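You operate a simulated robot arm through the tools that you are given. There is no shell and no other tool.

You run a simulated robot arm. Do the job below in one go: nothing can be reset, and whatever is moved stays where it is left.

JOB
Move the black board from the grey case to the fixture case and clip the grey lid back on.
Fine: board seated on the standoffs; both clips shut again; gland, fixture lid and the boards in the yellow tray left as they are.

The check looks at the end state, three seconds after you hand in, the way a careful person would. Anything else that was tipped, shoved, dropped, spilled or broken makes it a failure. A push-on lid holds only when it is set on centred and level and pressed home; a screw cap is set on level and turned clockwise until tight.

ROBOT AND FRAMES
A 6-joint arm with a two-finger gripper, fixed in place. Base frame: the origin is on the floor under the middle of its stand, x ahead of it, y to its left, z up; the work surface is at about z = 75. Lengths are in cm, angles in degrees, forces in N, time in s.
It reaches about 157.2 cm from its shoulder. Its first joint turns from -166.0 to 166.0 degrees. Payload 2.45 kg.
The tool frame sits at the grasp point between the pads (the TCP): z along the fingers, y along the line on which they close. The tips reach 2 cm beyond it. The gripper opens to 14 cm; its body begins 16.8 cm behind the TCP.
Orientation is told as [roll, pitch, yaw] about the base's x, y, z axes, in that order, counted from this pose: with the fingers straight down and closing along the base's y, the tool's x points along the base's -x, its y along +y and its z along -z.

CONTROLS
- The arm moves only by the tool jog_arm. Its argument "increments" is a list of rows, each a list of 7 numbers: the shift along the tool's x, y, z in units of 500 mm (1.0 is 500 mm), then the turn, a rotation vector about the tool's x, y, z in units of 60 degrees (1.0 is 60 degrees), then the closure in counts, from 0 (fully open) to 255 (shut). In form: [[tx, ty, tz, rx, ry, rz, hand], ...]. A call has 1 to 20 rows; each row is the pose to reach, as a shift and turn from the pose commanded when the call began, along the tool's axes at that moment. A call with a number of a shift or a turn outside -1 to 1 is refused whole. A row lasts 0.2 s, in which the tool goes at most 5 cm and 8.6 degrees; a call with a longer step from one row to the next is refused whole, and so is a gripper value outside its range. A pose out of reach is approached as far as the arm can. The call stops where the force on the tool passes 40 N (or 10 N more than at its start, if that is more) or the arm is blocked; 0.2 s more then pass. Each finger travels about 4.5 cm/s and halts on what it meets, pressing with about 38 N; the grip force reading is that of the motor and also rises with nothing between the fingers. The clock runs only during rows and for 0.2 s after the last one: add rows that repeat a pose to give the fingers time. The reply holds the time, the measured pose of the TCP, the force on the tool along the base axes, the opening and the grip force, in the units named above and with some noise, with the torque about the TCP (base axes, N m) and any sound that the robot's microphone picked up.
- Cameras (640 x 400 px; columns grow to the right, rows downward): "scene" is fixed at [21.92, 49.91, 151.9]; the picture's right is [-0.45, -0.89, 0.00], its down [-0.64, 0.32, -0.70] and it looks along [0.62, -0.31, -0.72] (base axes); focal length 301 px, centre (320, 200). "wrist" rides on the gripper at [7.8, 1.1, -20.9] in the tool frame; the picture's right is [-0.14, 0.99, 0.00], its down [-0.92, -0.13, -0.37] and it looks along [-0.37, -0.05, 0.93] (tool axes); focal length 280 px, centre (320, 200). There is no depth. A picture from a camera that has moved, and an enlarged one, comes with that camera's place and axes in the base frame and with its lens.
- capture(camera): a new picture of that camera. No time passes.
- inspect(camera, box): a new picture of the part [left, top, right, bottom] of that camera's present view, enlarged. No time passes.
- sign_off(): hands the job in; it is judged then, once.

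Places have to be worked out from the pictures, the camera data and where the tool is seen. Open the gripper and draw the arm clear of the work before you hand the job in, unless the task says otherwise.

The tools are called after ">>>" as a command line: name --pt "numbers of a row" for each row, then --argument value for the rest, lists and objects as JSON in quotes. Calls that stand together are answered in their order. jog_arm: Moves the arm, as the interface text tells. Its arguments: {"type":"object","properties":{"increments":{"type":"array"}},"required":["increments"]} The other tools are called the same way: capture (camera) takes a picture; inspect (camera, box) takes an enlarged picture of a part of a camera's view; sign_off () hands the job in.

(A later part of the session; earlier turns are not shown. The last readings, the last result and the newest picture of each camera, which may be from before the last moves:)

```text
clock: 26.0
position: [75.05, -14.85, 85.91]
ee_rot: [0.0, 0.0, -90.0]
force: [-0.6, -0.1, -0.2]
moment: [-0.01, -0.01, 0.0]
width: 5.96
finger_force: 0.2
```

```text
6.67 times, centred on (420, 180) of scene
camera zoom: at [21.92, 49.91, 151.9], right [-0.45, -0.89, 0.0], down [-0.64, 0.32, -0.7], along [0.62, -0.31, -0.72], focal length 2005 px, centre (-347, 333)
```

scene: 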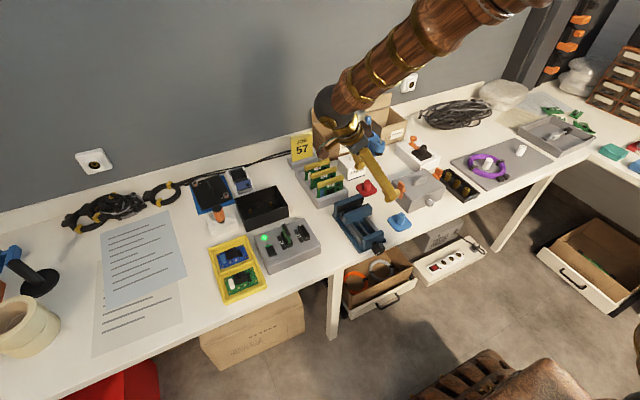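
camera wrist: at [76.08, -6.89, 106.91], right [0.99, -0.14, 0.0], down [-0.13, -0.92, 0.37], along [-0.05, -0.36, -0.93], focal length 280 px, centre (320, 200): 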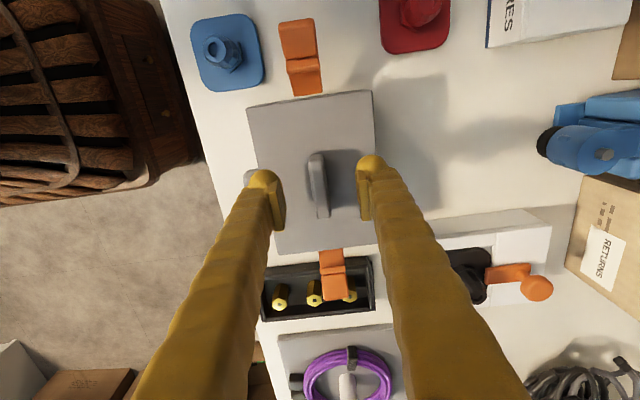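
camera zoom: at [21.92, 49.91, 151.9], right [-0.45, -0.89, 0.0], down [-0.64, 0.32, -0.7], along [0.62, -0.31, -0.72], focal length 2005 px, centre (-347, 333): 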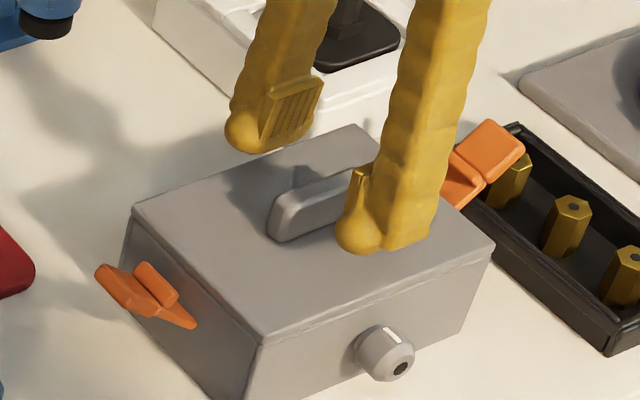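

Alignment looks right. I lower 1.5 cm more to TCP z≈84.4 and look again before closing.

>>> jog_arm --pt "0 0 0.01 0 0 0 146" --pt "0 0 0.02 0 0 0 146" --pt "0 0 0.03 0 0 0 146"

>>> inspect --camera "scene" --box '[380, 150, 460, 210]'

```text
clock: 26.8
position: [75.05, -14.87, 84.46]
ee_rot: [0.0, 0.0, -90.0]
force: [-0.9, 0.5, -0.5]
moment: [0.02, -0.03, -0.02]
width: 5.97
finger_force: 0.0
```

```text
6.67 times, centred on (420, 180) of scene
camera zoom: at [21.92, 49.91, 151.9], right [-0.45, -0.89, 0.0], down [-0.64, 0.32, -0.7], along [0.62, -0.31, -0.72], focal length 2005 px, centre (-347, 333)
```

zoom: 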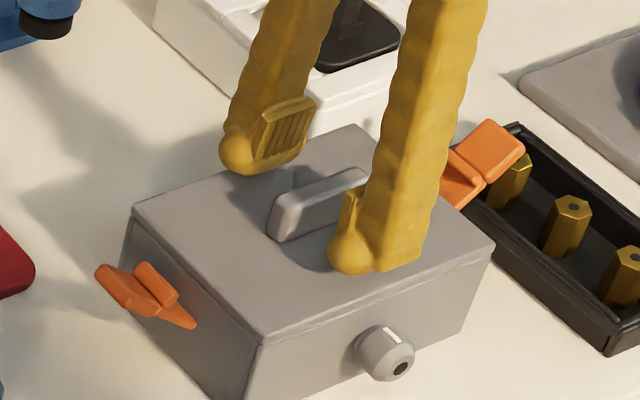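

Still about a centimetre of air below the tips. I go 0.5 cm lower and close on the handle.

>>> jog_arm --pt "0 0 0.006 0 0 0 146" --pt "0 0 0.01 0 0 0 180" --pt "0 0 0.01 0 0 0 215" --pt "0 0 0.01 0 0 0 255" --pt "0 0 0.01 0 0 0 255" --pt "0 0 0.01 0 0 0 255" --pt "0 0 0.01 0 0 0 255"

>>> inspect --camera "scene" --box '[380, 150, 460, 210]'

>>> inspect --camera "wrist" --box '[220, 80, 420, 240]'

```text
clock: 28.4
position: [75.04, -14.73, 84.02]
ee_rot: [0.0, 0.0, -90.1]
force: [0.2, -0.1, 0.0]
moment: [0.01, -0.02, -0.03]
width: 1.26
finger_force: 38.1
```

```text
6.67 times, centred on (420, 180) of scene
camera zoom: at [21.92, 49.91, 151.9], right [-0.45, -0.89, 0.0], down [-0.64, 0.32, -0.7], along [0.62, -0.31, -0.72], focal length 2005 px, centre (-347, 333)
```

zoom: 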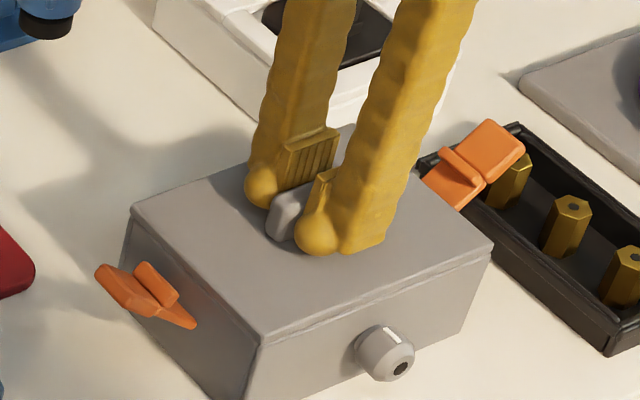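

```text
2.50 times, centred on (320, 160) of wrist
camera zoom: at [76.13, -6.91, 104.95], right [0.99, -0.14, 0.0], down [-0.13, -0.92, 0.37], along [-0.05, -0.36, -0.93], focal length 701 px, centre (320, 300)
```

zoom: 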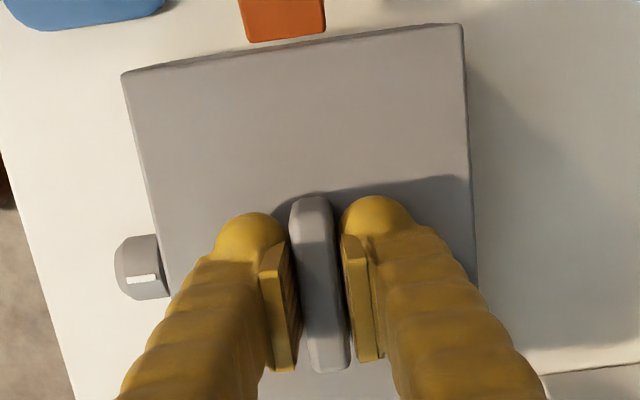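

The handle is gripped (1.26 cm wide, 38 N). I lift slowly and check that the lid comes off clean.

>>> jog_arm --pt "0 0 -0.01 0 0 0 255" --pt "0 0 -0.03 0 0 0 255" --pt "0 0 -0.06 0 0 0 255" --pt "0 0 -0.1 0 0 0 255" --pt "0 0 -0.16 0 0 0 255" --pt "0 0 -0.22 0 0 0 255"

>>> inspect --camera "scene" --box '[360, 130, 480, 210]'

>>> capture --camera "wrist"

```text
clock: 29.8
position: [75.08, -14.83, 94.96]
ee_rot: [0.0, 0.0, -90.0]
force: [0.2, 0.3, -1.6]
moment: [-0.01, -0.02, -0.03]
width: 1.26
finger_force: 37.4
```

```text
5.00 times, centred on (420, 170) of scene
camera zoom: at [21.92, 49.91, 151.9], right [-0.45, -0.89, 0.0], down [-0.64, 0.32, -0.7], along [0.62, -0.31, -0.72], focal length 1504 px, centre (-180, 350)
```

zoom: 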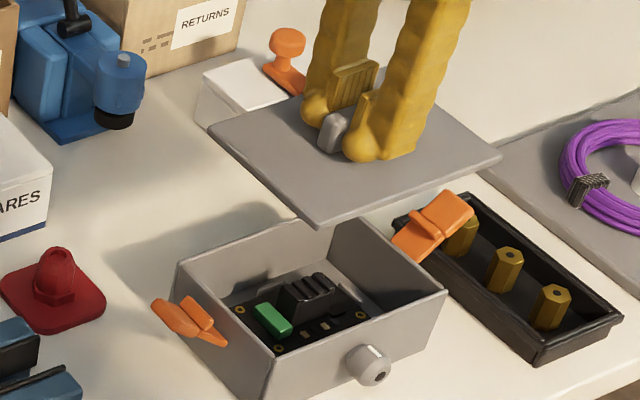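

```text
taken
camera wrist: at [76.15, -6.99, 115.94], right [0.99, -0.14, 0.0], down [-0.13, -0.92, 0.37], along [-0.05, -0.36, -0.93], focal length 280 px, centre (320, 200)
```

wrist: 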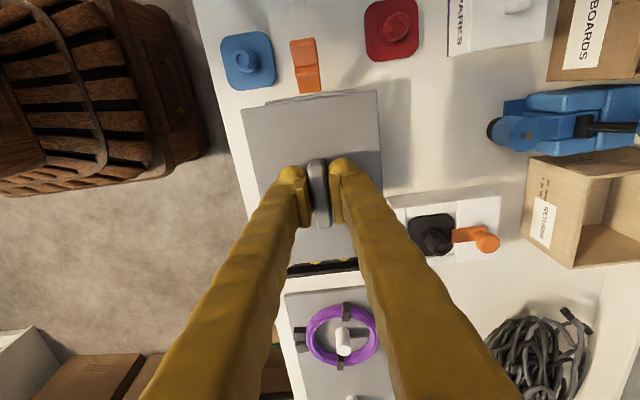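

The lid is off (a plate with 1.6 N weight) and the black board with a green and a black connector is visible. I carry the lid high to the free table area near (92.5, −47.5).

>>> jog_arm --pt "0 0 -0.04 0 0 0 255" --pt "-0.05 0.025 -0.05 0 0 0 255" --pt "-0.11 0.058 -0.05 0 0 0 255" --pt "-0.17 0.09 -0.05 0 0 0 255" --pt "-0.23 0.122 -0.05 0 0 0 255" --pt "-0.29 0.154 -0.05 0 0 0 255" --pt "-0.35 0.186 -0.05 0 0 0 255" --pt "-0.41 0.218 -0.05 0 0 0 255" --pt "-0.47 0.25 -0.05 0 0 0 255" --pt "-0.53 0.282 -0.05 0 0 0 255" --pt "-0.59 0.314 -0.05 0 0 0 255" --pt "-0.63 0.335 -0.05 0 0 0 255" --pt "-0.654 0.348 -0.05 0 0 0 255"

>>> capture --camera "wrist"

>>> capture --camera "scene"

>>> inspect --camera "scene" --box '[380, 160, 460, 220]'

```text
clock: 32.6
position: [92.51, -47.53, 97.55]
ee_rot: [0.0, 0.0, -90.0]
force: [0.0, -0.2, -0.5]
moment: [0.0, -0.01, 0.01]
width: 1.24
finger_force: 37.8
```

```text
taken
camera wrist: at [93.54, -39.71, 118.52], right [0.99, -0.14, 0.0], down [-0.13, -0.92, 0.37], along [-0.05, -0.36, -0.93], focal length 280 px, centre (320, 200)
```

wrist: 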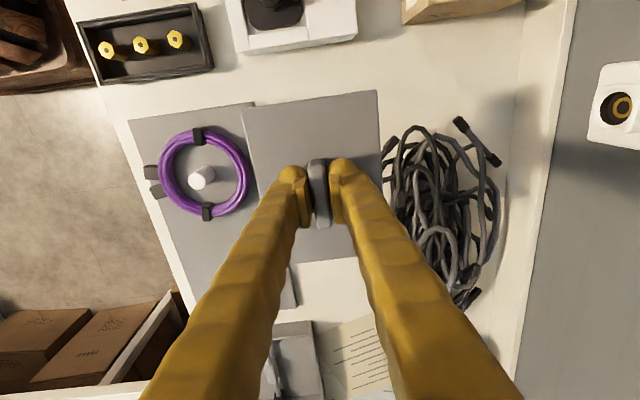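

```text
taken
```

scene: 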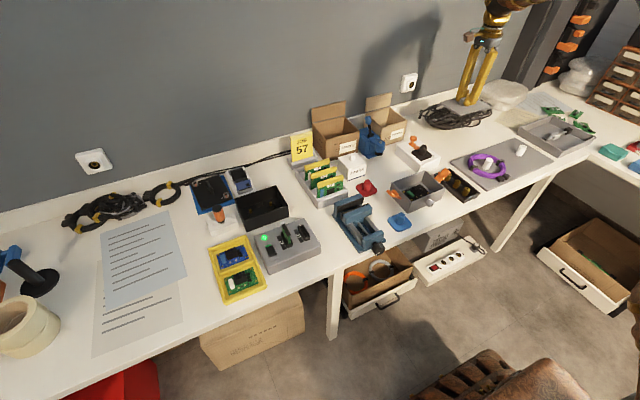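

```text
6.67 times, centred on (420, 190) of scene
camera zoom: at [21.92, 49.91, 151.9], right [-0.45, -0.89, 0.0], down [-0.64, 0.32, -0.7], along [0.62, -0.31, -0.72], focal length 2005 px, centre (-347, 267)
```

zoom: 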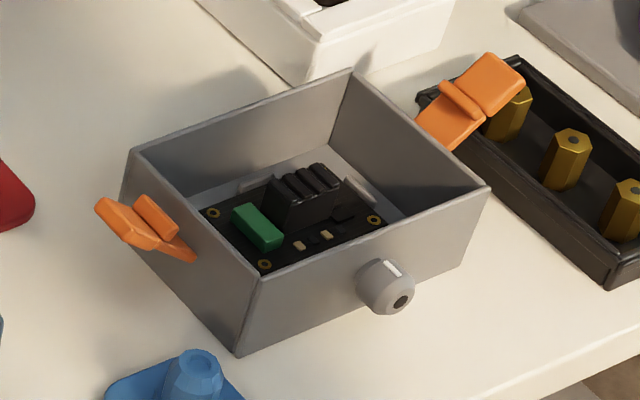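

The landing spot is clear: grey board edge at x≈84, coil from x≈103 there. I nudge slightly to (91.9, −46.6) and descend to TCP z≈81.

>>> jog_arm --pt "0.01 -0.006 0.05 0 0 0 255" --pt "0.02 -0.012 0.11 0 0 0 255" --pt "0.02 -0.012 0.17 0 0 0 255" --pt "0.02 -0.012 0.23 0 0 0 255" --pt "0.02 -0.012 0.28 0 0 0 255" --pt "0.02 -0.012 0.31 0 0 0 255" --pt "0.02 -0.012 0.33 0 0 0 255"

>>> capture --camera "wrist"

>>> inspect --camera "scene" --box '[420, 70, 540, 150]'

```text
clock: 34.0
position: [91.91, -46.58, 82.99]
ee_rot: [0.3, -0.2, -90.0]
force: [-2.1, 1.0, 10.7]
moment: [0.36, -0.26, 0.2]
width: 1.33
finger_force: 38.1
stopped in row 6: the force on the tool passed its limit at 51 N (the readings are from after the stop); the commanded pose is now the measured one
```

```text
taken
camera wrist: at [92.92, -38.65, 104.01], right [0.99, -0.14, 0.0], down [-0.13, -0.92, 0.37], along [-0.05, -0.37, -0.93], focal length 280 px, centre (320, 200)
```

wrist: 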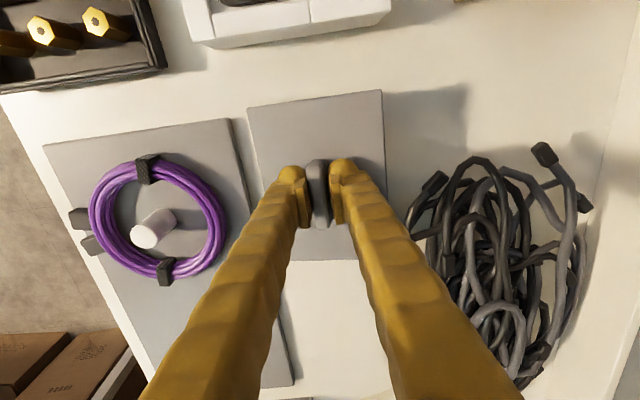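

```text
5.00 times, centred on (480, 110) of scene
camera zoom: at [21.92, 49.91, 151.9], right [-0.45, -0.89, 0.0], down [-0.64, 0.32, -0.7], along [0.62, -0.31, -0.72], focal length 1504 px, centre (-480, 650)
```

zoom: 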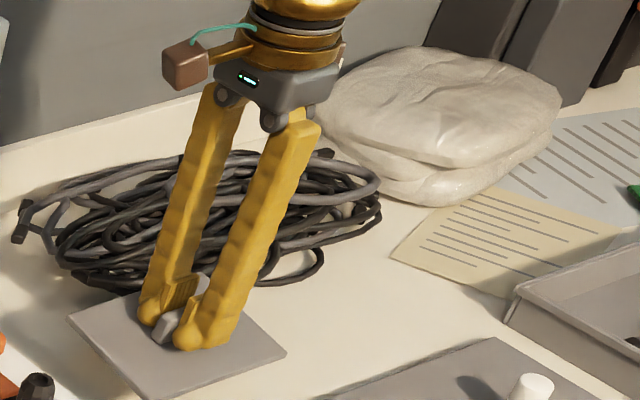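

Something stopped the descent at TCP z≈83, i.e. lid plate near z≈80, well above the table. The torque points to a contact about 3 cm toward +x and +y of the TCP. I look closely before doing anything else.

>>> inspect --camera "wrist" --box '[230, 60, 480, 220]'

>>> inspect --camera "scene" --box '[420, 110, 500, 170]'

```text
2.50 times, centred on (355, 140) of wrist
camera zoom: at [92.92, -38.65, 104.01], right [0.99, -0.14, 0.0], down [-0.13, -0.92, 0.37], along [-0.05, -0.37, -0.93], focal length 701 px, centre (232, 350)
```

zoom: 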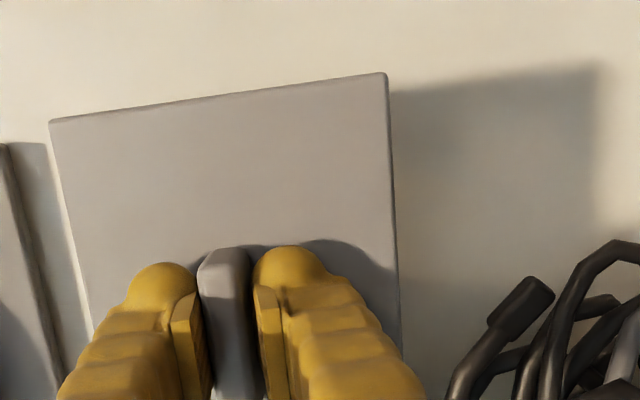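

```text
6.67 times, centred on (460, 140) of scene
camera zoom: at [21.92, 49.91, 151.9], right [-0.45, -0.89, 0.0], down [-0.64, 0.32, -0.7], along [0.62, -0.31, -0.72], focal length 2005 px, centre (-613, 600)
```

zoom: 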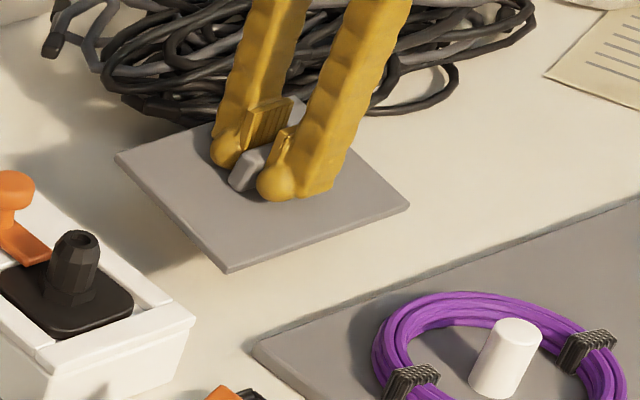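

Nothing visible yet under the lid. I raise it 15 cm and shift it toward −y so I can see what lies underneath.

>>> jog_arm --pt "0 0 -0.02 0 0 0 255" --pt "0 0 -0.08 0 0 0 255" --pt "0 0 -0.16 0 0 0 255" --pt "0 0 -0.24 0 0 0 255" --pt "0 0 -0.3 0 0 0 255"

>>> capture --camera "scene"

>>> inspect --camera "scene" --box '[410, 100, 510, 170]'

>>> capture --camera "wrist"

```text
clock: 35.2
position: [91.89, -46.53, 97.76]
ee_rot: [0.1, -0.1, -90.0]
force: [0.1, 0.5, -0.7]
moment: [0.04, 0.03, 0.01]
width: 1.27
finger_force: 38.2
```

```text
taken
```

scene: 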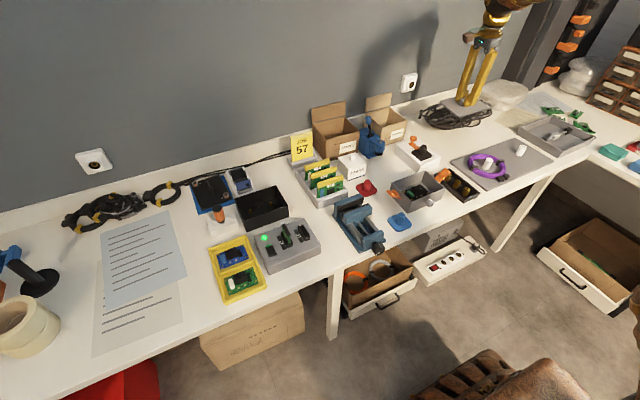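

```text
5.71 times, centred on (460, 135) of scene
camera zoom: at [21.92, 49.91, 151.9], right [-0.45, -0.89, 0.0], down [-0.64, 0.32, -0.7], along [0.62, -0.31, -0.72], focal length 1719 px, centre (-480, 571)
```

zoom: 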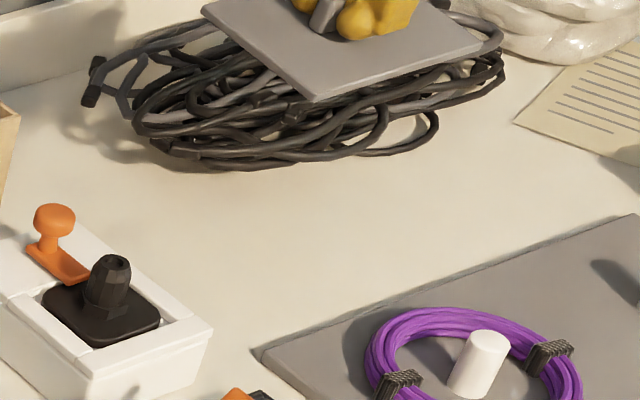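

```text
taken
camera wrist: at [92.87, -38.64, 118.8], right [0.99, -0.14, 0.0], down [-0.13, -0.92, 0.37], along [-0.05, -0.37, -0.93], focal length 280 px, centre (320, 200)
```

wrist: 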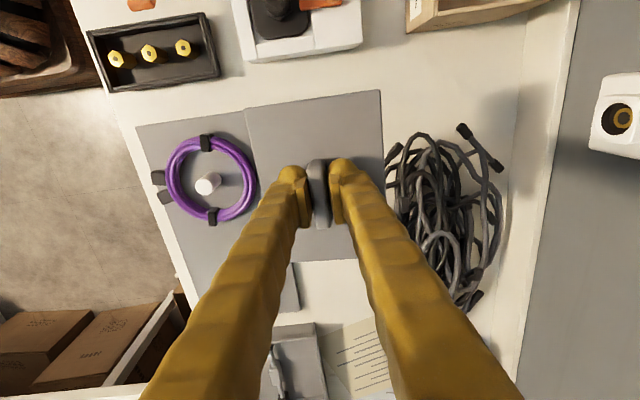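

The table under the lid looks bare, so perhaps something hangs from the lid's underside. I raise the lid up to camera height to look at it from the side.

>>> jog_arm --pt "0.02 -0.01 -0.07 0 0 0 255" --pt "0.04 -0.02 -0.14 0 0 0 255" --pt "0.06 -0.03 -0.21 0 0 0 255" --pt "0.08 -0.04 -0.28 0 0 0 255" --pt "0.1 -0.05 -0.35 0 0 0 255" --pt "0.12 -0.06 -0.42 0 0 0 255" --pt "0.14 -0.07 -0.49 0 0 0 255" --pt "0.16 -0.08 -0.56 0 0 0 255" --pt "0.18 -0.09 -0.63 0 0 0 255" --pt "0.2 -0.1 -0.7 0 0 0 255" --pt "0.22 -0.11 -0.77 0 0 0 255" --pt "0.24 -0.12 -0.84 0 0 0 255" --pt "0.26 -0.13 -0.91 0 0 0 255"

>>> capture --camera "scene"

```text
clock: 38.0
position: [85.31, -33.25, 143.4]
ee_rot: [0.2, -0.1, -90.2]
force: [-0.2, 0.5, -1.8]
moment: [-0.01, 0.01, -0.01]
width: 1.27
finger_force: 38.1
```

```text
taken
```

scene: 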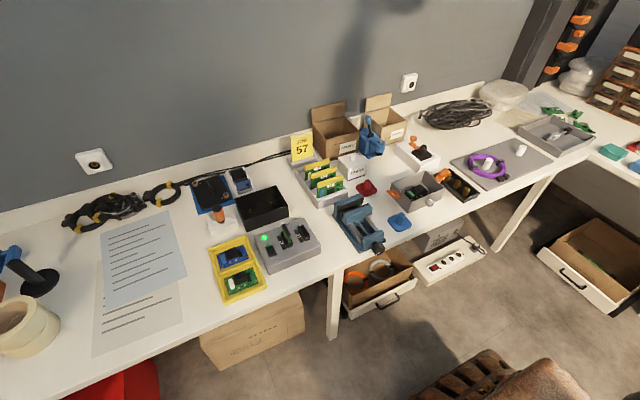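

Too high for the scene camera. I lower to about z 122, where the lid should show nearly edge-on at the picture's top.

>>> jog_arm --pt "0 0 0.08 0 0 0 255" --pt "0 0 0.16 0 0 0 255" --pt "0 0 0.24 0 0 0 255" --pt "0 0 0.32 0 0 0 255" --pt "0 0 0.4 0 0 0 255" --pt "0 0 0.43 0 0 0 255"

>>> capture --camera "scene"

>>> inspect --camera "scene" --box '[400, 0, 520, 80]'

>>> inspect --camera "scene" --box '[420, 90, 500, 170]'

```text
clock: 39.4
position: [85.36, -33.48, 122.06]
ee_rot: [0.1, -0.1, -90.0]
force: [0.4, 0.5, -1.5]
moment: [0.01, -0.02, 0.04]
width: 1.25
finger_force: 38.0
```

```text
taken
```

scene: 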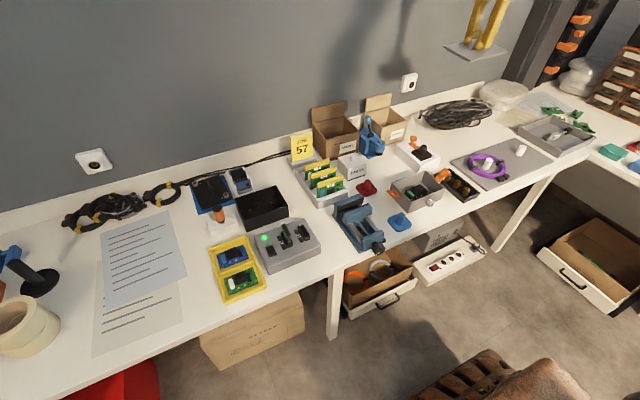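

```text
5.00 times, centred on (460, 40) of scene
camera zoom: at [21.92, 49.91, 151.9], right [-0.45, -0.89, 0.0], down [-0.64, 0.32, -0.7], along [0.62, -0.31, -0.72], focal length 1504 px, centre (-380, 1000)
```

zoom: 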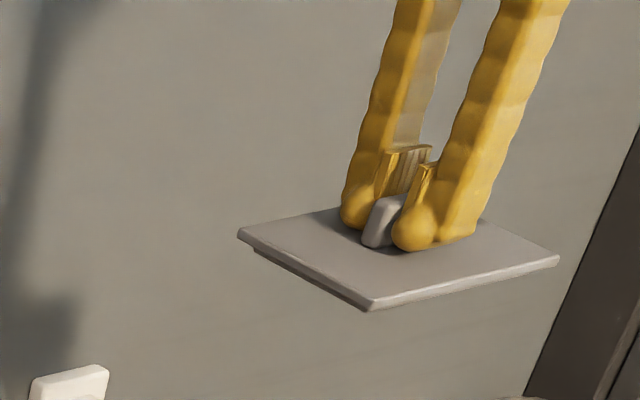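

```text
5.00 times, centred on (460, 130) of scene
camera zoom: at [21.92, 49.91, 151.9], right [-0.45, -0.89, 0.0], down [-0.64, 0.32, -0.7], along [0.62, -0.31, -0.72], focal length 1504 px, centre (-380, 550)
```

zoom: 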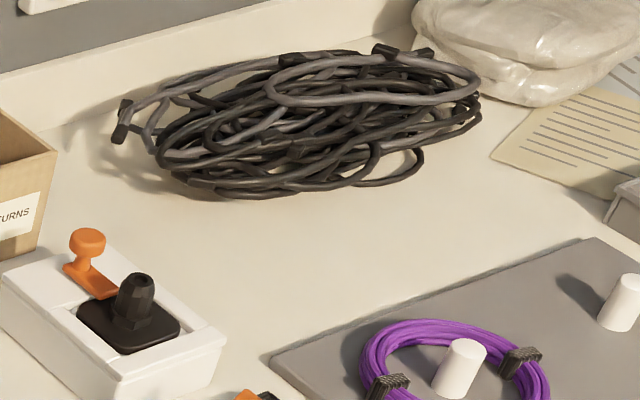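

The lid has only a shallow inner rim, so the stop came from something I cannot identify at that spot; I will not use it. The table area just beyond the case (x 83–97, y −20…−6) looked empty; I check it in the scene view.

>>> inspect --camera "scene" --box '[340, 120, 450, 210]'

>>> capture --camera "wrist"

```text
4.44 times, centred on (395, 165) of scene
camera zoom: at [21.92, 49.91, 151.9], right [-0.45, -0.89, 0.0], down [-0.64, 0.32, -0.7], along [0.62, -0.31, -0.72], focal length 1337 px, centre (-13, 356)
```

zoom: 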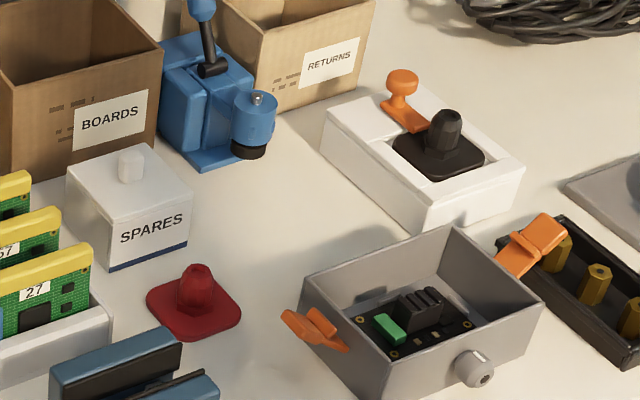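

```text
taken
camera wrist: at [86.31, -25.52, 142.9], right [0.99, -0.14, 0.0], down [-0.13, -0.92, 0.37], along [-0.05, -0.37, -0.93], focal length 280 px, centre (320, 200)
```

wrist: 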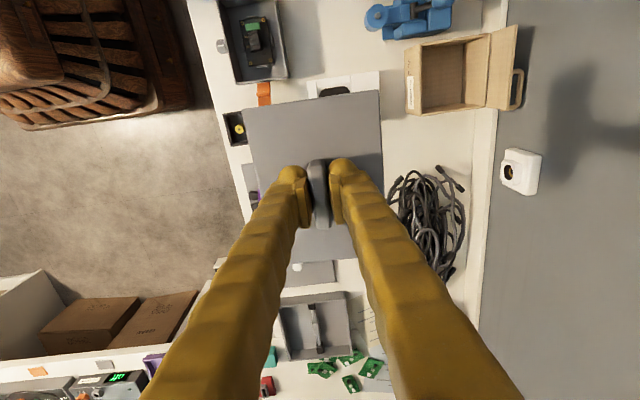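

Area between case, SPARES box, press and white knob box is free: about x 81.5–98, y −23.5…−5. I take the lid to (88.8, −14.2), first at height, then look.

>>> jog_arm --pt "0.06 0.01 0.02 0 0 0 255" --pt "0.12 0.02 0.05 0 0 0 255" --pt "0.18 0.03 0.1 0 0 0 255" --pt "0.24 0.04 0.16 0 0 0 255" --pt "0.3 0.055 0.22 0 0 0 255" --pt "0.35 0.065 0.29 0 0 0 255" --pt "0.38 0.069 0.36 0 0 0 255" --pt "0.386 0.069 0.43 0 0 0 255" --pt "0.386 0.069 0.46 0 0 0 255"

>>> capture --camera "wrist"

>>> inspect --camera "scene" --box '[330, 110, 450, 200]'

```text
clock: 41.4
position: [88.71, -14.21, 98.92]
ee_rot: [0.2, 0.0, -90.0]
force: [0.0, -0.3, 0.8]
moment: [0.01, 0.0, 0.02]
width: 1.23
finger_force: 38.6
```

```text
taken
camera wrist: at [89.8, -6.31, 119.87], right [0.99, -0.14, 0.0], down [-0.13, -0.92, 0.37], along [-0.05, -0.37, -0.93], focal length 280 px, centre (320, 200)
```

wrist: 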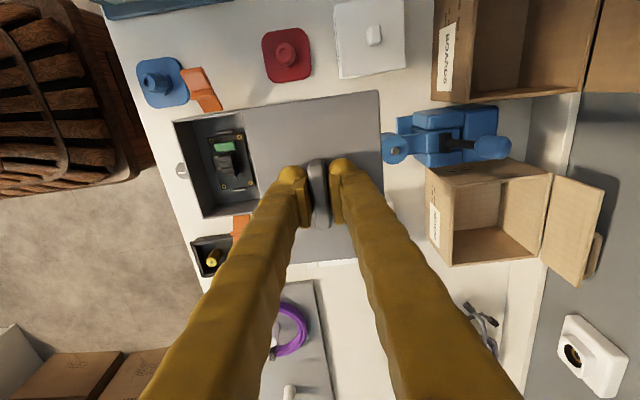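

```text
4.44 times, centred on (390, 155) of scene
camera zoom: at [21.92, 49.91, 151.9], right [-0.45, -0.89, 0.0], down [-0.64, 0.32, -0.7], along [0.62, -0.31, -0.72], focal length 1337 px, centre (9, 400)
```

zoom: 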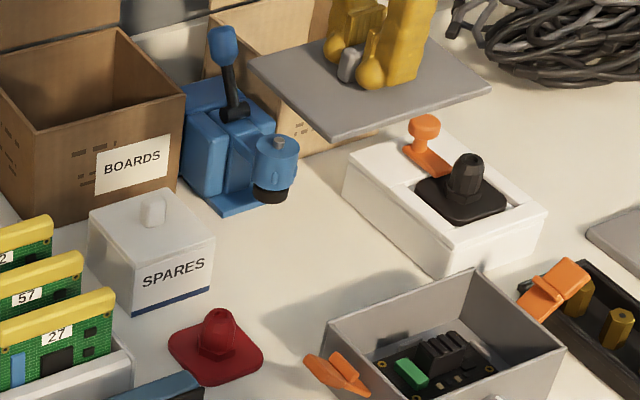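

Free below. I descend slowly to TCP z≈83, watching for contact.

>>> jog_arm --pt "0 0 0.04 0 0 0 255" --pt "0 0 0.08 0 0 0 255" --pt "0 0 0.12 0 0 0 255" --pt "0 0 0.16 0 0 0 255" --pt "0 0 0.2 0 0 0 255" --pt "0 0 0.23 0 0 0 255" --pt "0 0 0.26 0 0 0 255" --pt "0 0 0.28 0 0 0 255" --pt "0 0 0.3 0 0 0 255" --pt "0 0 0.315 0 0 0 255"

>>> inspect --camera "scene" --box '[330, 130, 450, 210]'

>>> capture --camera "wrist"

```text
clock: 43.6
position: [89.0, -14.23, 83.22]
ee_rot: [0.2, -0.1, -90.0]
force: [0.7, -0.7, -0.3]
moment: [-0.01, -0.01, 0.01]
width: 1.27
finger_force: 38.0
```

```text
5.00 times, centred on (390, 170) of scene
camera zoom: at [21.92, 49.91, 151.9], right [-0.45, -0.89, 0.0], down [-0.64, 0.32, -0.7], along [0.62, -0.31, -0.72], focal length 1504 px, centre (-30, 350)
```

zoom: 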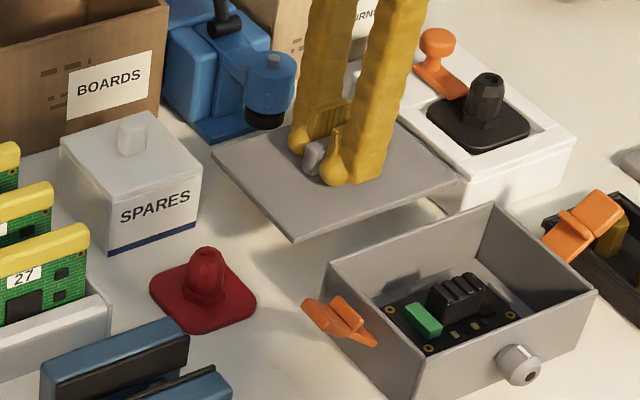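

```text
taken
camera wrist: at [89.91, -6.32, 104.13], right [0.99, -0.14, 0.0], down [-0.13, -0.92, 0.37], along [-0.05, -0.37, -0.93], focal length 280 px, centre (320, 200)
```

wrist: 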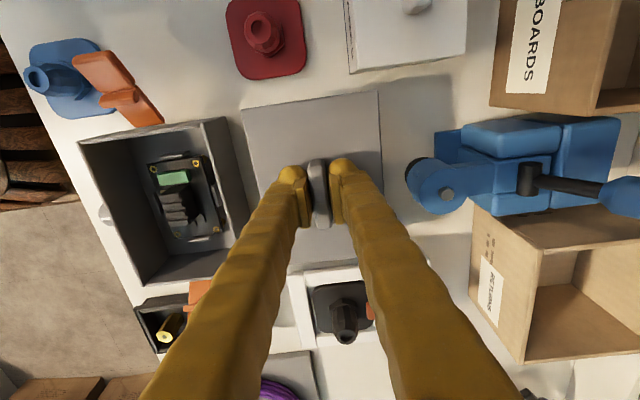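

No contact down to 83.2 and clear gaps all around. I continue in small steps until the lid touches the table.

>>> jog_arm --pt "0 0 0.02 0 0 0 255" --pt "0 0 0.04 0 0 0 255" --pt "0 0 0.055 0 0 0 255" --pt "0 0 0.066 0 0 0 255"

>>> jog_arm --pt "0 0 0.006 0 0 0 255" --pt "0 0 0.012 0 0 0 255"

>>> inspect --camera "scene" --box '[330, 130, 450, 210]'

```text
clock: 44.6
position: [88.89, -14.25, 79.83]
ee_rot: [0.3, -0.1, -90.1]
force: [-0.7, 0.2, -0.1]
moment: [0.04, 0.02, -0.01]
width: 1.26
finger_force: 37.8
```

```text
clock: 45.2
position: [88.86, -14.18, 79.16]
ee_rot: [0.1, 0.0, -90.1]
force: [-1.1, -0.5, -0.9]
moment: [-0.02, 0.01, 0.02]
width: 1.25
finger_force: 37.4
```

```text
5.00 times, centred on (390, 170) of scene
camera zoom: at [21.92, 49.91, 151.9], right [-0.45, -0.89, 0.0], down [-0.64, 0.32, -0.7], along [0.62, -0.31, -0.72], focal length 1504 px, centre (-30, 350)
```

zoom: 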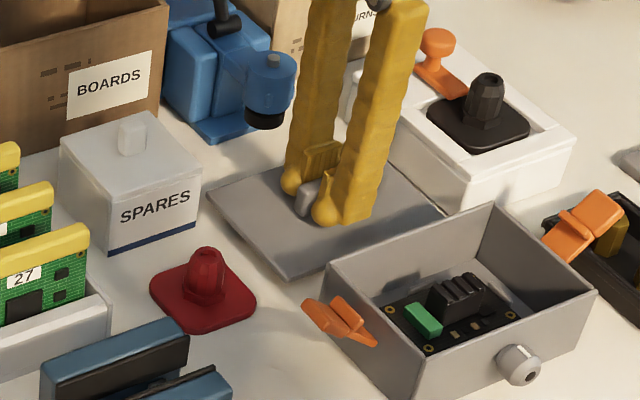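

Close to the table now. I continue by 0.2 cm steps.

>>> jog_arm --pt "0 0 0.004 0 0 0 255" --pt "0 0 0.008 0 0 0 255"

>>> jog_arm --pt "0 0 0.003 0 0 0 255" --pt "0 0 0.006 0 0 0 255"

```text
clock: 45.8
position: [88.95, -14.13, 78.82]
ee_rot: [0.2, -0.1, -90.0]
force: [-0.5, -0.7, 0.0]
moment: [0.01, 0.0, 0.0]
width: 1.24
finger_force: 38.3
```

```text
clock: 46.4
position: [89.03, -14.35, 78.54]
ee_rot: [0.2, -0.1, -90.1]
force: [2.0, 0.5, 4.0]
moment: [0.03, 0.15, 0.01]
width: 1.25
finger_force: 38.0
```

First contact with the table at TCP z≈78.5. I ease 0.1 cm more and open the fingers.

>>> jog_arm --pt "0 0 0.002 0 0 0 255" --pt "0 0 0.002 0 0 0 235" --pt "0 0 0.002 0 0 0 210" --pt "0 0 0.002 0 0 0 170" --pt "0 0 0.002 0 0 0 150" --pt "0 0 0.002 0 0 0 150"

>>> inspect --camera "scene" --box '[330, 130, 450, 210]'

>>> capture --camera "wrist"

```text
clock: 47.8
position: [88.81, -14.18, 78.32]
ee_rot: [0.1, 0.0, -90.0]
force: [-0.1, -0.2, -0.4]
moment: [0.04, 0.02, -0.03]
width: 5.75
finger_force: 0.0
```

```text
5.00 times, centred on (390, 170) of scene
camera zoom: at [21.92, 49.91, 151.9], right [-0.45, -0.89, 0.0], down [-0.64, 0.32, -0.7], along [0.62, -0.31, -0.72], focal length 1504 px, centre (-30, 350)
```

zoom: 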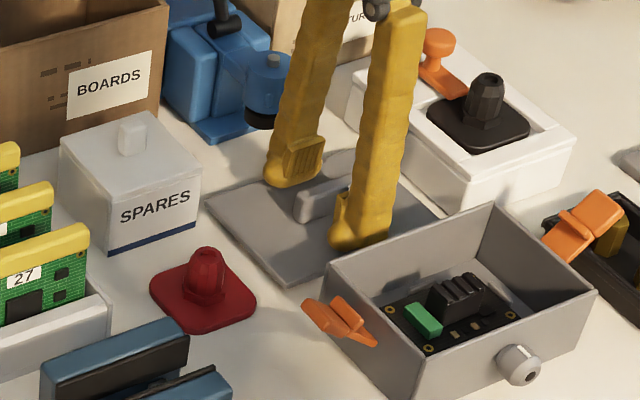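

```text
taken
camera wrist: at [89.91, -6.35, 99.38], right [0.99, -0.14, 0.0], down [-0.13, -0.92, 0.37], along [-0.05, -0.37, -0.93], focal length 280 px, centre (320, 200)
```

wrist: 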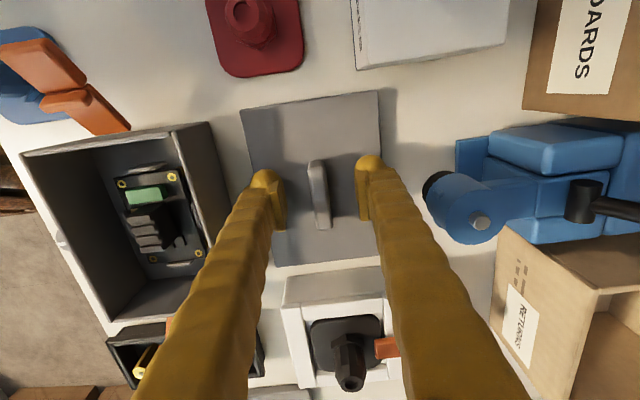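

The lid lies flat on the table. I rise straight up, then go to look into the grey case.

>>> jog_arm --pt "0 0 -0.05 0 0 0 150" --pt "0 0 -0.13 0 0 0 150" --pt "0 0 -0.21 0 0 0 150" --pt "0 0 -0.29 0 0 0 150" --pt "0 0 -0.37 0 0 0 100" --pt "0 0 -0.45 0 0 0 50"

>>> jog_arm --pt "0.05 -0.06 0 0 0 0 0" --pt "0.1 -0.12 0 0 0 0 0" --pt "0.15 -0.18 0 0 0 0 0" --pt "0.2 -0.25 0 0 0 0 0"

>>> capture --camera "wrist"

>>> inspect --camera "wrist" --box '[240, 180, 400, 280]'

```text
clock: 49.2
position: [88.93, -14.26, 101.08]
ee_rot: [0.1, -0.1, -90.0]
force: [0.2, 1.0, -0.1]
moment: [-0.04, -0.03, -0.03]
width: 10.89
finger_force: 0.0
```

```text
clock: 50.2
position: [76.31, -4.23, 100.79]
ee_rot: [0.3, -0.1, -89.9]
force: [-0.8, -0.4, -0.9]
moment: [0.0, -0.03, 0.02]
width: 14.02
finger_force: 0.1
```

```text
taken
camera wrist: at [77.25, 3.7, 121.8], right [0.99, -0.14, 0.0], down [-0.13, -0.92, 0.37], along [-0.05, -0.37, -0.93], focal length 280 px, centre (320, 200)
```

wrist: 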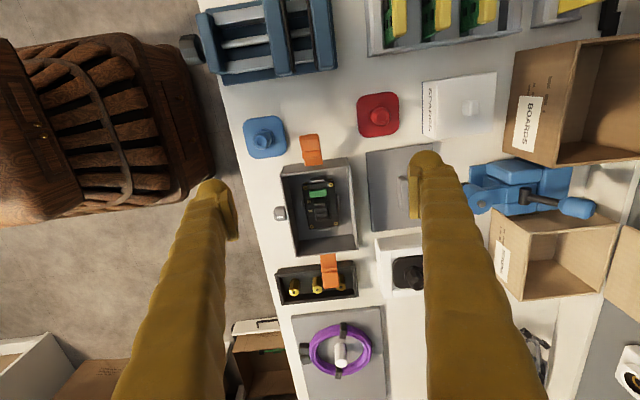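

```text
4.00 times, centred on (320, 230) of wrist
camera zoom: at [77.25, 3.7, 121.8], right [0.99, -0.14, 0.0], down [-0.13, -0.92, 0.37], along [-0.05, -0.37, -0.93], focal length 1122 px, centre (320, 80)
```

zoom: 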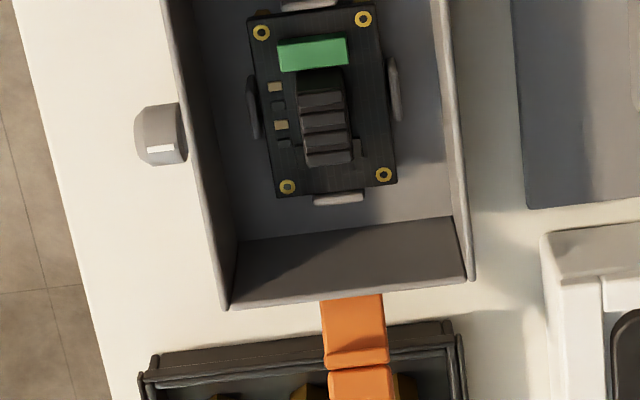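

The board lies with its long side along y, held between four fences, with four mounting holes; its centre is near (75, −15.1), matching standoff spacing seen in the fixture (~4.2 × 7.3 cm). I take a fine enlargement here as reference for offset calibration.

>>> inspect --camera "wrist" --box '[276, 178, 364, 233]'

>>> inspect --camera "scene" --box '[390, 170, 446, 205]'

```text
7.27 times, centred on (320, 206) of wrist
camera zoom: at [77.25, 3.7, 121.8], right [0.99, -0.14, 0.0], down [-0.13, -0.92, 0.37], along [-0.05, -0.37, -0.93], focal length 2039 px, centre (320, 160)
```

zoom: 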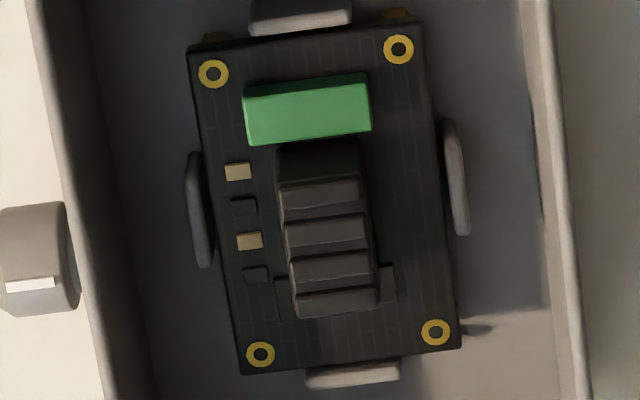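

```text
11.43 times, centred on (418, 188) of scene
camera zoom: at [21.92, 49.91, 151.9], right [-0.45, -0.89, 0.0], down [-0.64, 0.32, -0.7], along [0.62, -0.31, -0.72], focal length 3437 px, centre (-800, 343)
```

zoom: 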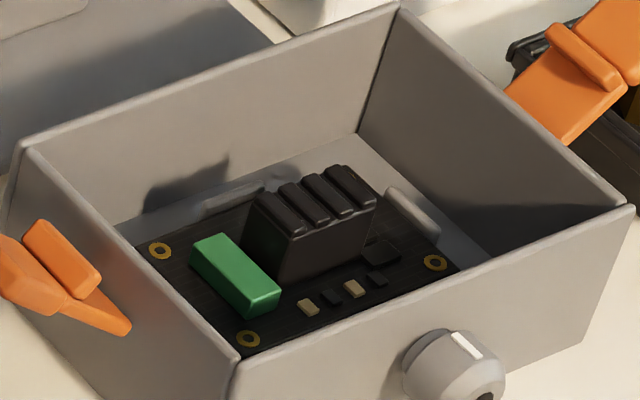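

The reference is good. Now I translate by about (+16.8, +51.6) to view the fixture case from the same relative pose.

>>> jog_arm --pt "0.08 0.026 0 0 0 0 0" --pt "0.16 0.052 0 0 0 0 0" --pt "0.24 0.078 0 0 0 0 0" --pt "0.32 0.104 0 0 0 0 0" --pt "0.4 0.13 0 0 0 0 0" --pt "0.48 0.156 0 0 0 0 0" --pt "0.56 0.182 0 0 0 0 0" --pt "0.64 0.208 0 0 0 0 0" --pt "0.72 0.234 0 0 0 0 0" --pt "0.8 0.26 0 0 0 0 0" --pt "0.88 0.286 0 0 0 0 0" --pt "0.96 0.312 0 0 0 0 0"

>>> jog_arm --pt "0.036 0.012 0 0 0 0 0" --pt "0.072 0.024 0 0 0 0 0"

>>> capture --camera "wrist"

>>> inspect --camera "wrist" --box '[276, 178, 364, 233]'

```text
clock: 52.8
position: [92.12, 43.83, 100.88]
ee_rot: [0.2, 0.0, -90.0]
force: [-0.9, -0.3, 0.0]
moment: [0.01, 0.02, 0.04]
width: 14.04
finger_force: 0.1
```

```text
clock: 53.4
position: [93.33, 47.43, 100.84]
ee_rot: [0.2, -0.1, -89.9]
force: [-0.7, 0.2, 0.4]
moment: [-0.02, 0.02, 0.0]
width: 14.01
finger_force: 0.2
```

```text
taken
camera wrist: at [94.21, 55.32, 121.84], right [0.99, -0.14, 0.0], down [-0.13, -0.92, 0.37], along [-0.05, -0.37, -0.93], focal length 280 px, centre (320, 200)
```

wrist: 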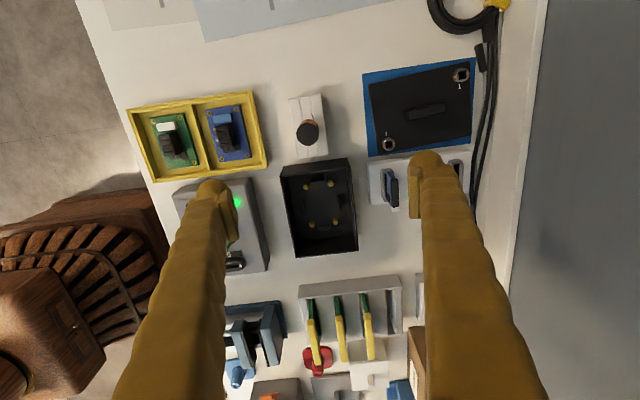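

```text
7.27 times, centred on (320, 206) of wrist
camera zoom: at [94.21, 55.32, 121.84], right [0.99, -0.14, 0.0], down [-0.13, -0.92, 0.37], along [-0.05, -0.37, -0.93], focal length 2039 px, centre (320, 160)
```

zoom: 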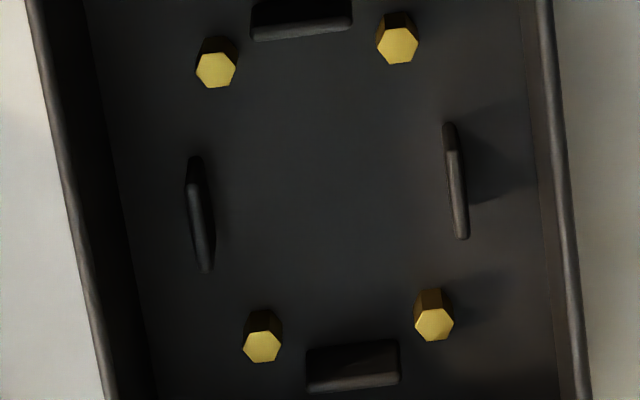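

The two views match almost pixel for pixel: fences and standoffs line up with only ~4 px row difference, so the board's translation is D≈(+16.82, +51.5) with no rotation needed. I go back over the grey case, above the black connector (≈74.94, −15.55), with the gap set to about 3.4 cm.

>>> jog_arm --pt "-0.08 -0.025 0 0 0 0 0" --pt "-0.16 -0.05 0 0 0 0 0" --pt "-0.24 -0.075 0 0 0 0 0" --pt "-0.32 -0.1 0 0 0 0 50" --pt "-0.4 -0.125 0 0 0 0 100" --pt "-0.48 -0.15 0 0 0 0 150" --pt "-0.56 -0.175 0 0 0 0 193" --pt "-0.64 -0.2 0 0 0 0 193" --pt "-0.72 -0.225 0 0 0 0 193" --pt "-0.8 -0.25 0 0 0 0 193" --pt "-0.88 -0.275 0 0 0 0 193" --pt "-0.96 -0.3 0 0 0 0 193"

>>> jog_arm --pt "-0.07 -0.02 0 0 0 0 193" --pt "-0.14 -0.04 0 0 0 0 193" --pt "-0.21 -0.055 0 0 0 0 193" --pt "-0.2974 -0.0644 0 0 0 0 193"

>>> capture --camera "wrist"

>>> inspect --camera "wrist" --box '[260, 100, 380, 200]'

```text
clock: 56.0
position: [78.2, -0.55, 101.05]
ee_rot: [0.2, -0.1, -90.0]
force: [-1.0, 0.1, -0.5]
moment: [-0.02, -0.01, -0.02]
width: 3.41
finger_force: 0.1
```

```text
clock: 57.0
position: [74.94, -15.51, 101.04]
ee_rot: [0.2, 0.0, -90.0]
force: [0.7, -0.2, 0.1]
moment: [0.0, 0.01, 0.01]
width: 3.39
finger_force: 0.2
```

```text
taken
camera wrist: at [75.9, -7.58, 122.0], right [0.99, -0.14, 0.0], down [-0.13, -0.92, 0.37], along [-0.05, -0.37, -0.93], focal length 280 px, centre (320, 200)
```

wrist: 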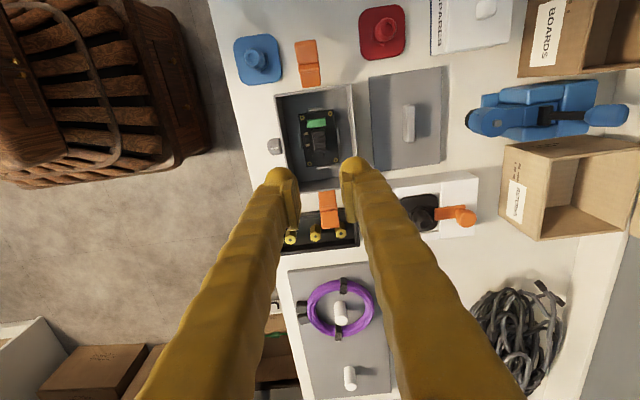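

```text
4.00 times, centred on (320, 150) of wrist
camera zoom: at [75.9, -7.58, 122.0], right [0.99, -0.14, 0.0], down [-0.13, -0.92, 0.37], along [-0.05, -0.37, -0.93], focal length 1122 px, centre (320, 400)
```

zoom: 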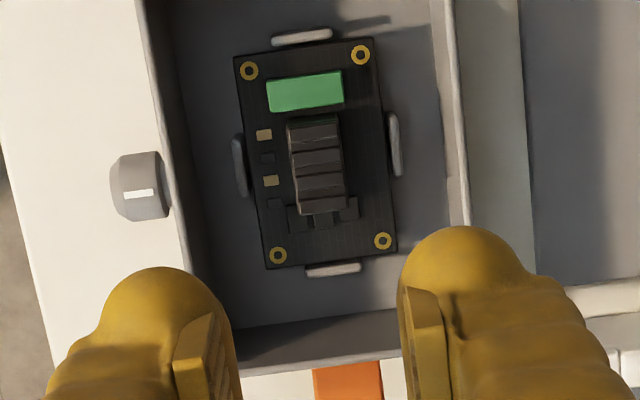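

The connector sits within 0.6 mm of the gripper centre plane in x; triangulation puts its top at z≈80.4 and board top ≈78.3. I narrow the gap to ~2.7 cm, shift to y≈−15.2 and descend to TCP z≈84.

>>> jog_arm --pt "0.007 0 0.06 0 0 0 206" --pt "0.007 0 0.13 0 0 0 206" --pt "0.007 0 0.2 0 0 0 206" --pt "0.007 0 0.27 0 0 0 206" --pt "0.007 0 0.32 0 0 0 206" --pt "0.007 0 0.34 0 0 0 206"

>>> inspect --camera "wrist" --box '[240, 100, 400, 230]'

>>> inspect --camera "scene" --box '[385, 155, 455, 210]'

```text
clock: 58.4
position: [74.87, -15.19, 83.93]
ee_rot: [0.2, -0.2, -90.0]
force: [-0.4, -0.6, -0.6]
moment: [0.02, -0.04, 0.0]
width: 2.68
finger_force: 0.0
```

```text
3.08 times, centred on (320, 165) of wrist
camera zoom: at [75.94, -7.22, 104.87], right [0.99, -0.14, 0.0], down [-0.13, -0.92, 0.37], along [-0.05, -0.37, -0.93], focal length 863 px, centre (320, 308)
```

zoom: 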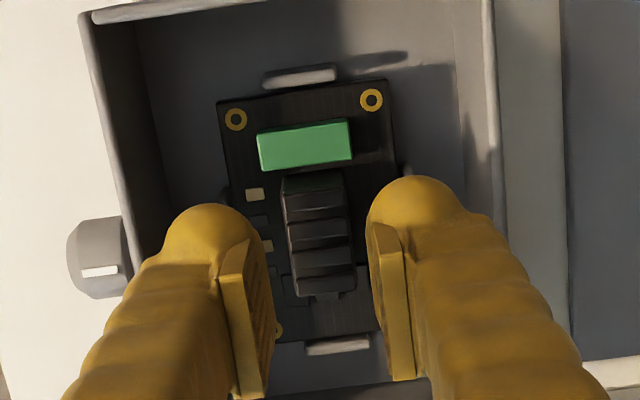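

```text
7.27 times, centred on (420, 182) of scene
camera zoom: at [21.92, 49.91, 151.9], right [-0.45, -0.89, 0.0], down [-0.64, 0.32, -0.7], along [0.62, -0.31, -0.72], focal length 2187 px, centre (-407, 327)
```

zoom: 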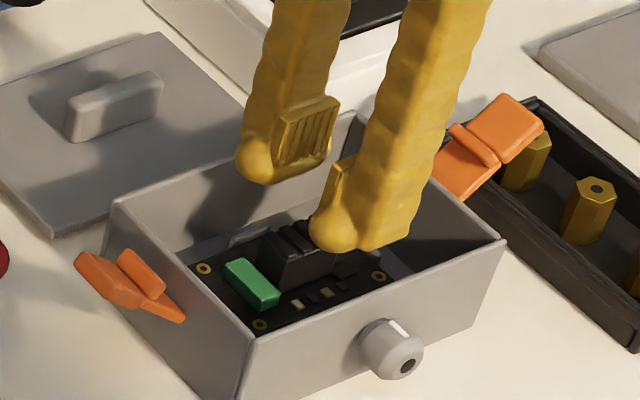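

The connector is centred between the pads. I descend gently to TCP z≈81.2 and check again.

>>> jog_arm --pt "0 0 0.015 0 0 0 206" --pt "0 0 0.03 0 0 0 206" --pt "0 0 0.042 0 0 0 206" --pt "0 0 0.054 0 0 0 206"

>>> inspect --camera "wrist" --box '[240, 100, 400, 230]'

>>> inspect --camera "scene" --box '[385, 155, 455, 210]'

```text
clock: 59.4
position: [74.99, -15.12, 81.25]
ee_rot: [0.1, -0.1, -90.1]
force: [0.4, -0.5, 0.5]
moment: [-0.01, 0.02, -0.01]
width: 2.69
finger_force: 0.0
```

```text
3.08 times, centred on (320, 165) of wrist
camera zoom: at [75.95, -7.24, 102.13], right [0.99, -0.14, 0.0], down [-0.13, -0.92, 0.37], along [-0.05, -0.37, -0.93], focal length 863 px, centre (320, 308)
```

zoom: 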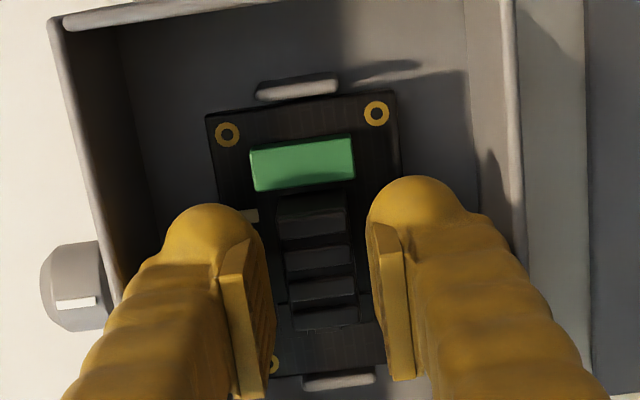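

```text
7.27 times, centred on (420, 182) of scene
camera zoom: at [21.92, 49.91, 151.9], right [-0.45, -0.89, 0.0], down [-0.64, 0.32, -0.7], along [0.62, -0.31, -0.72], focal length 2187 px, centre (-407, 327)
```

zoom: 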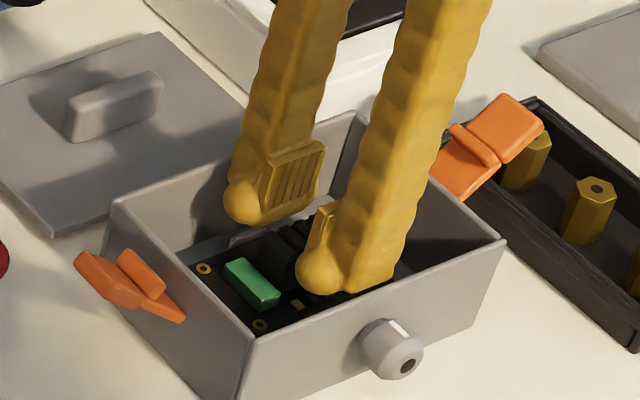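

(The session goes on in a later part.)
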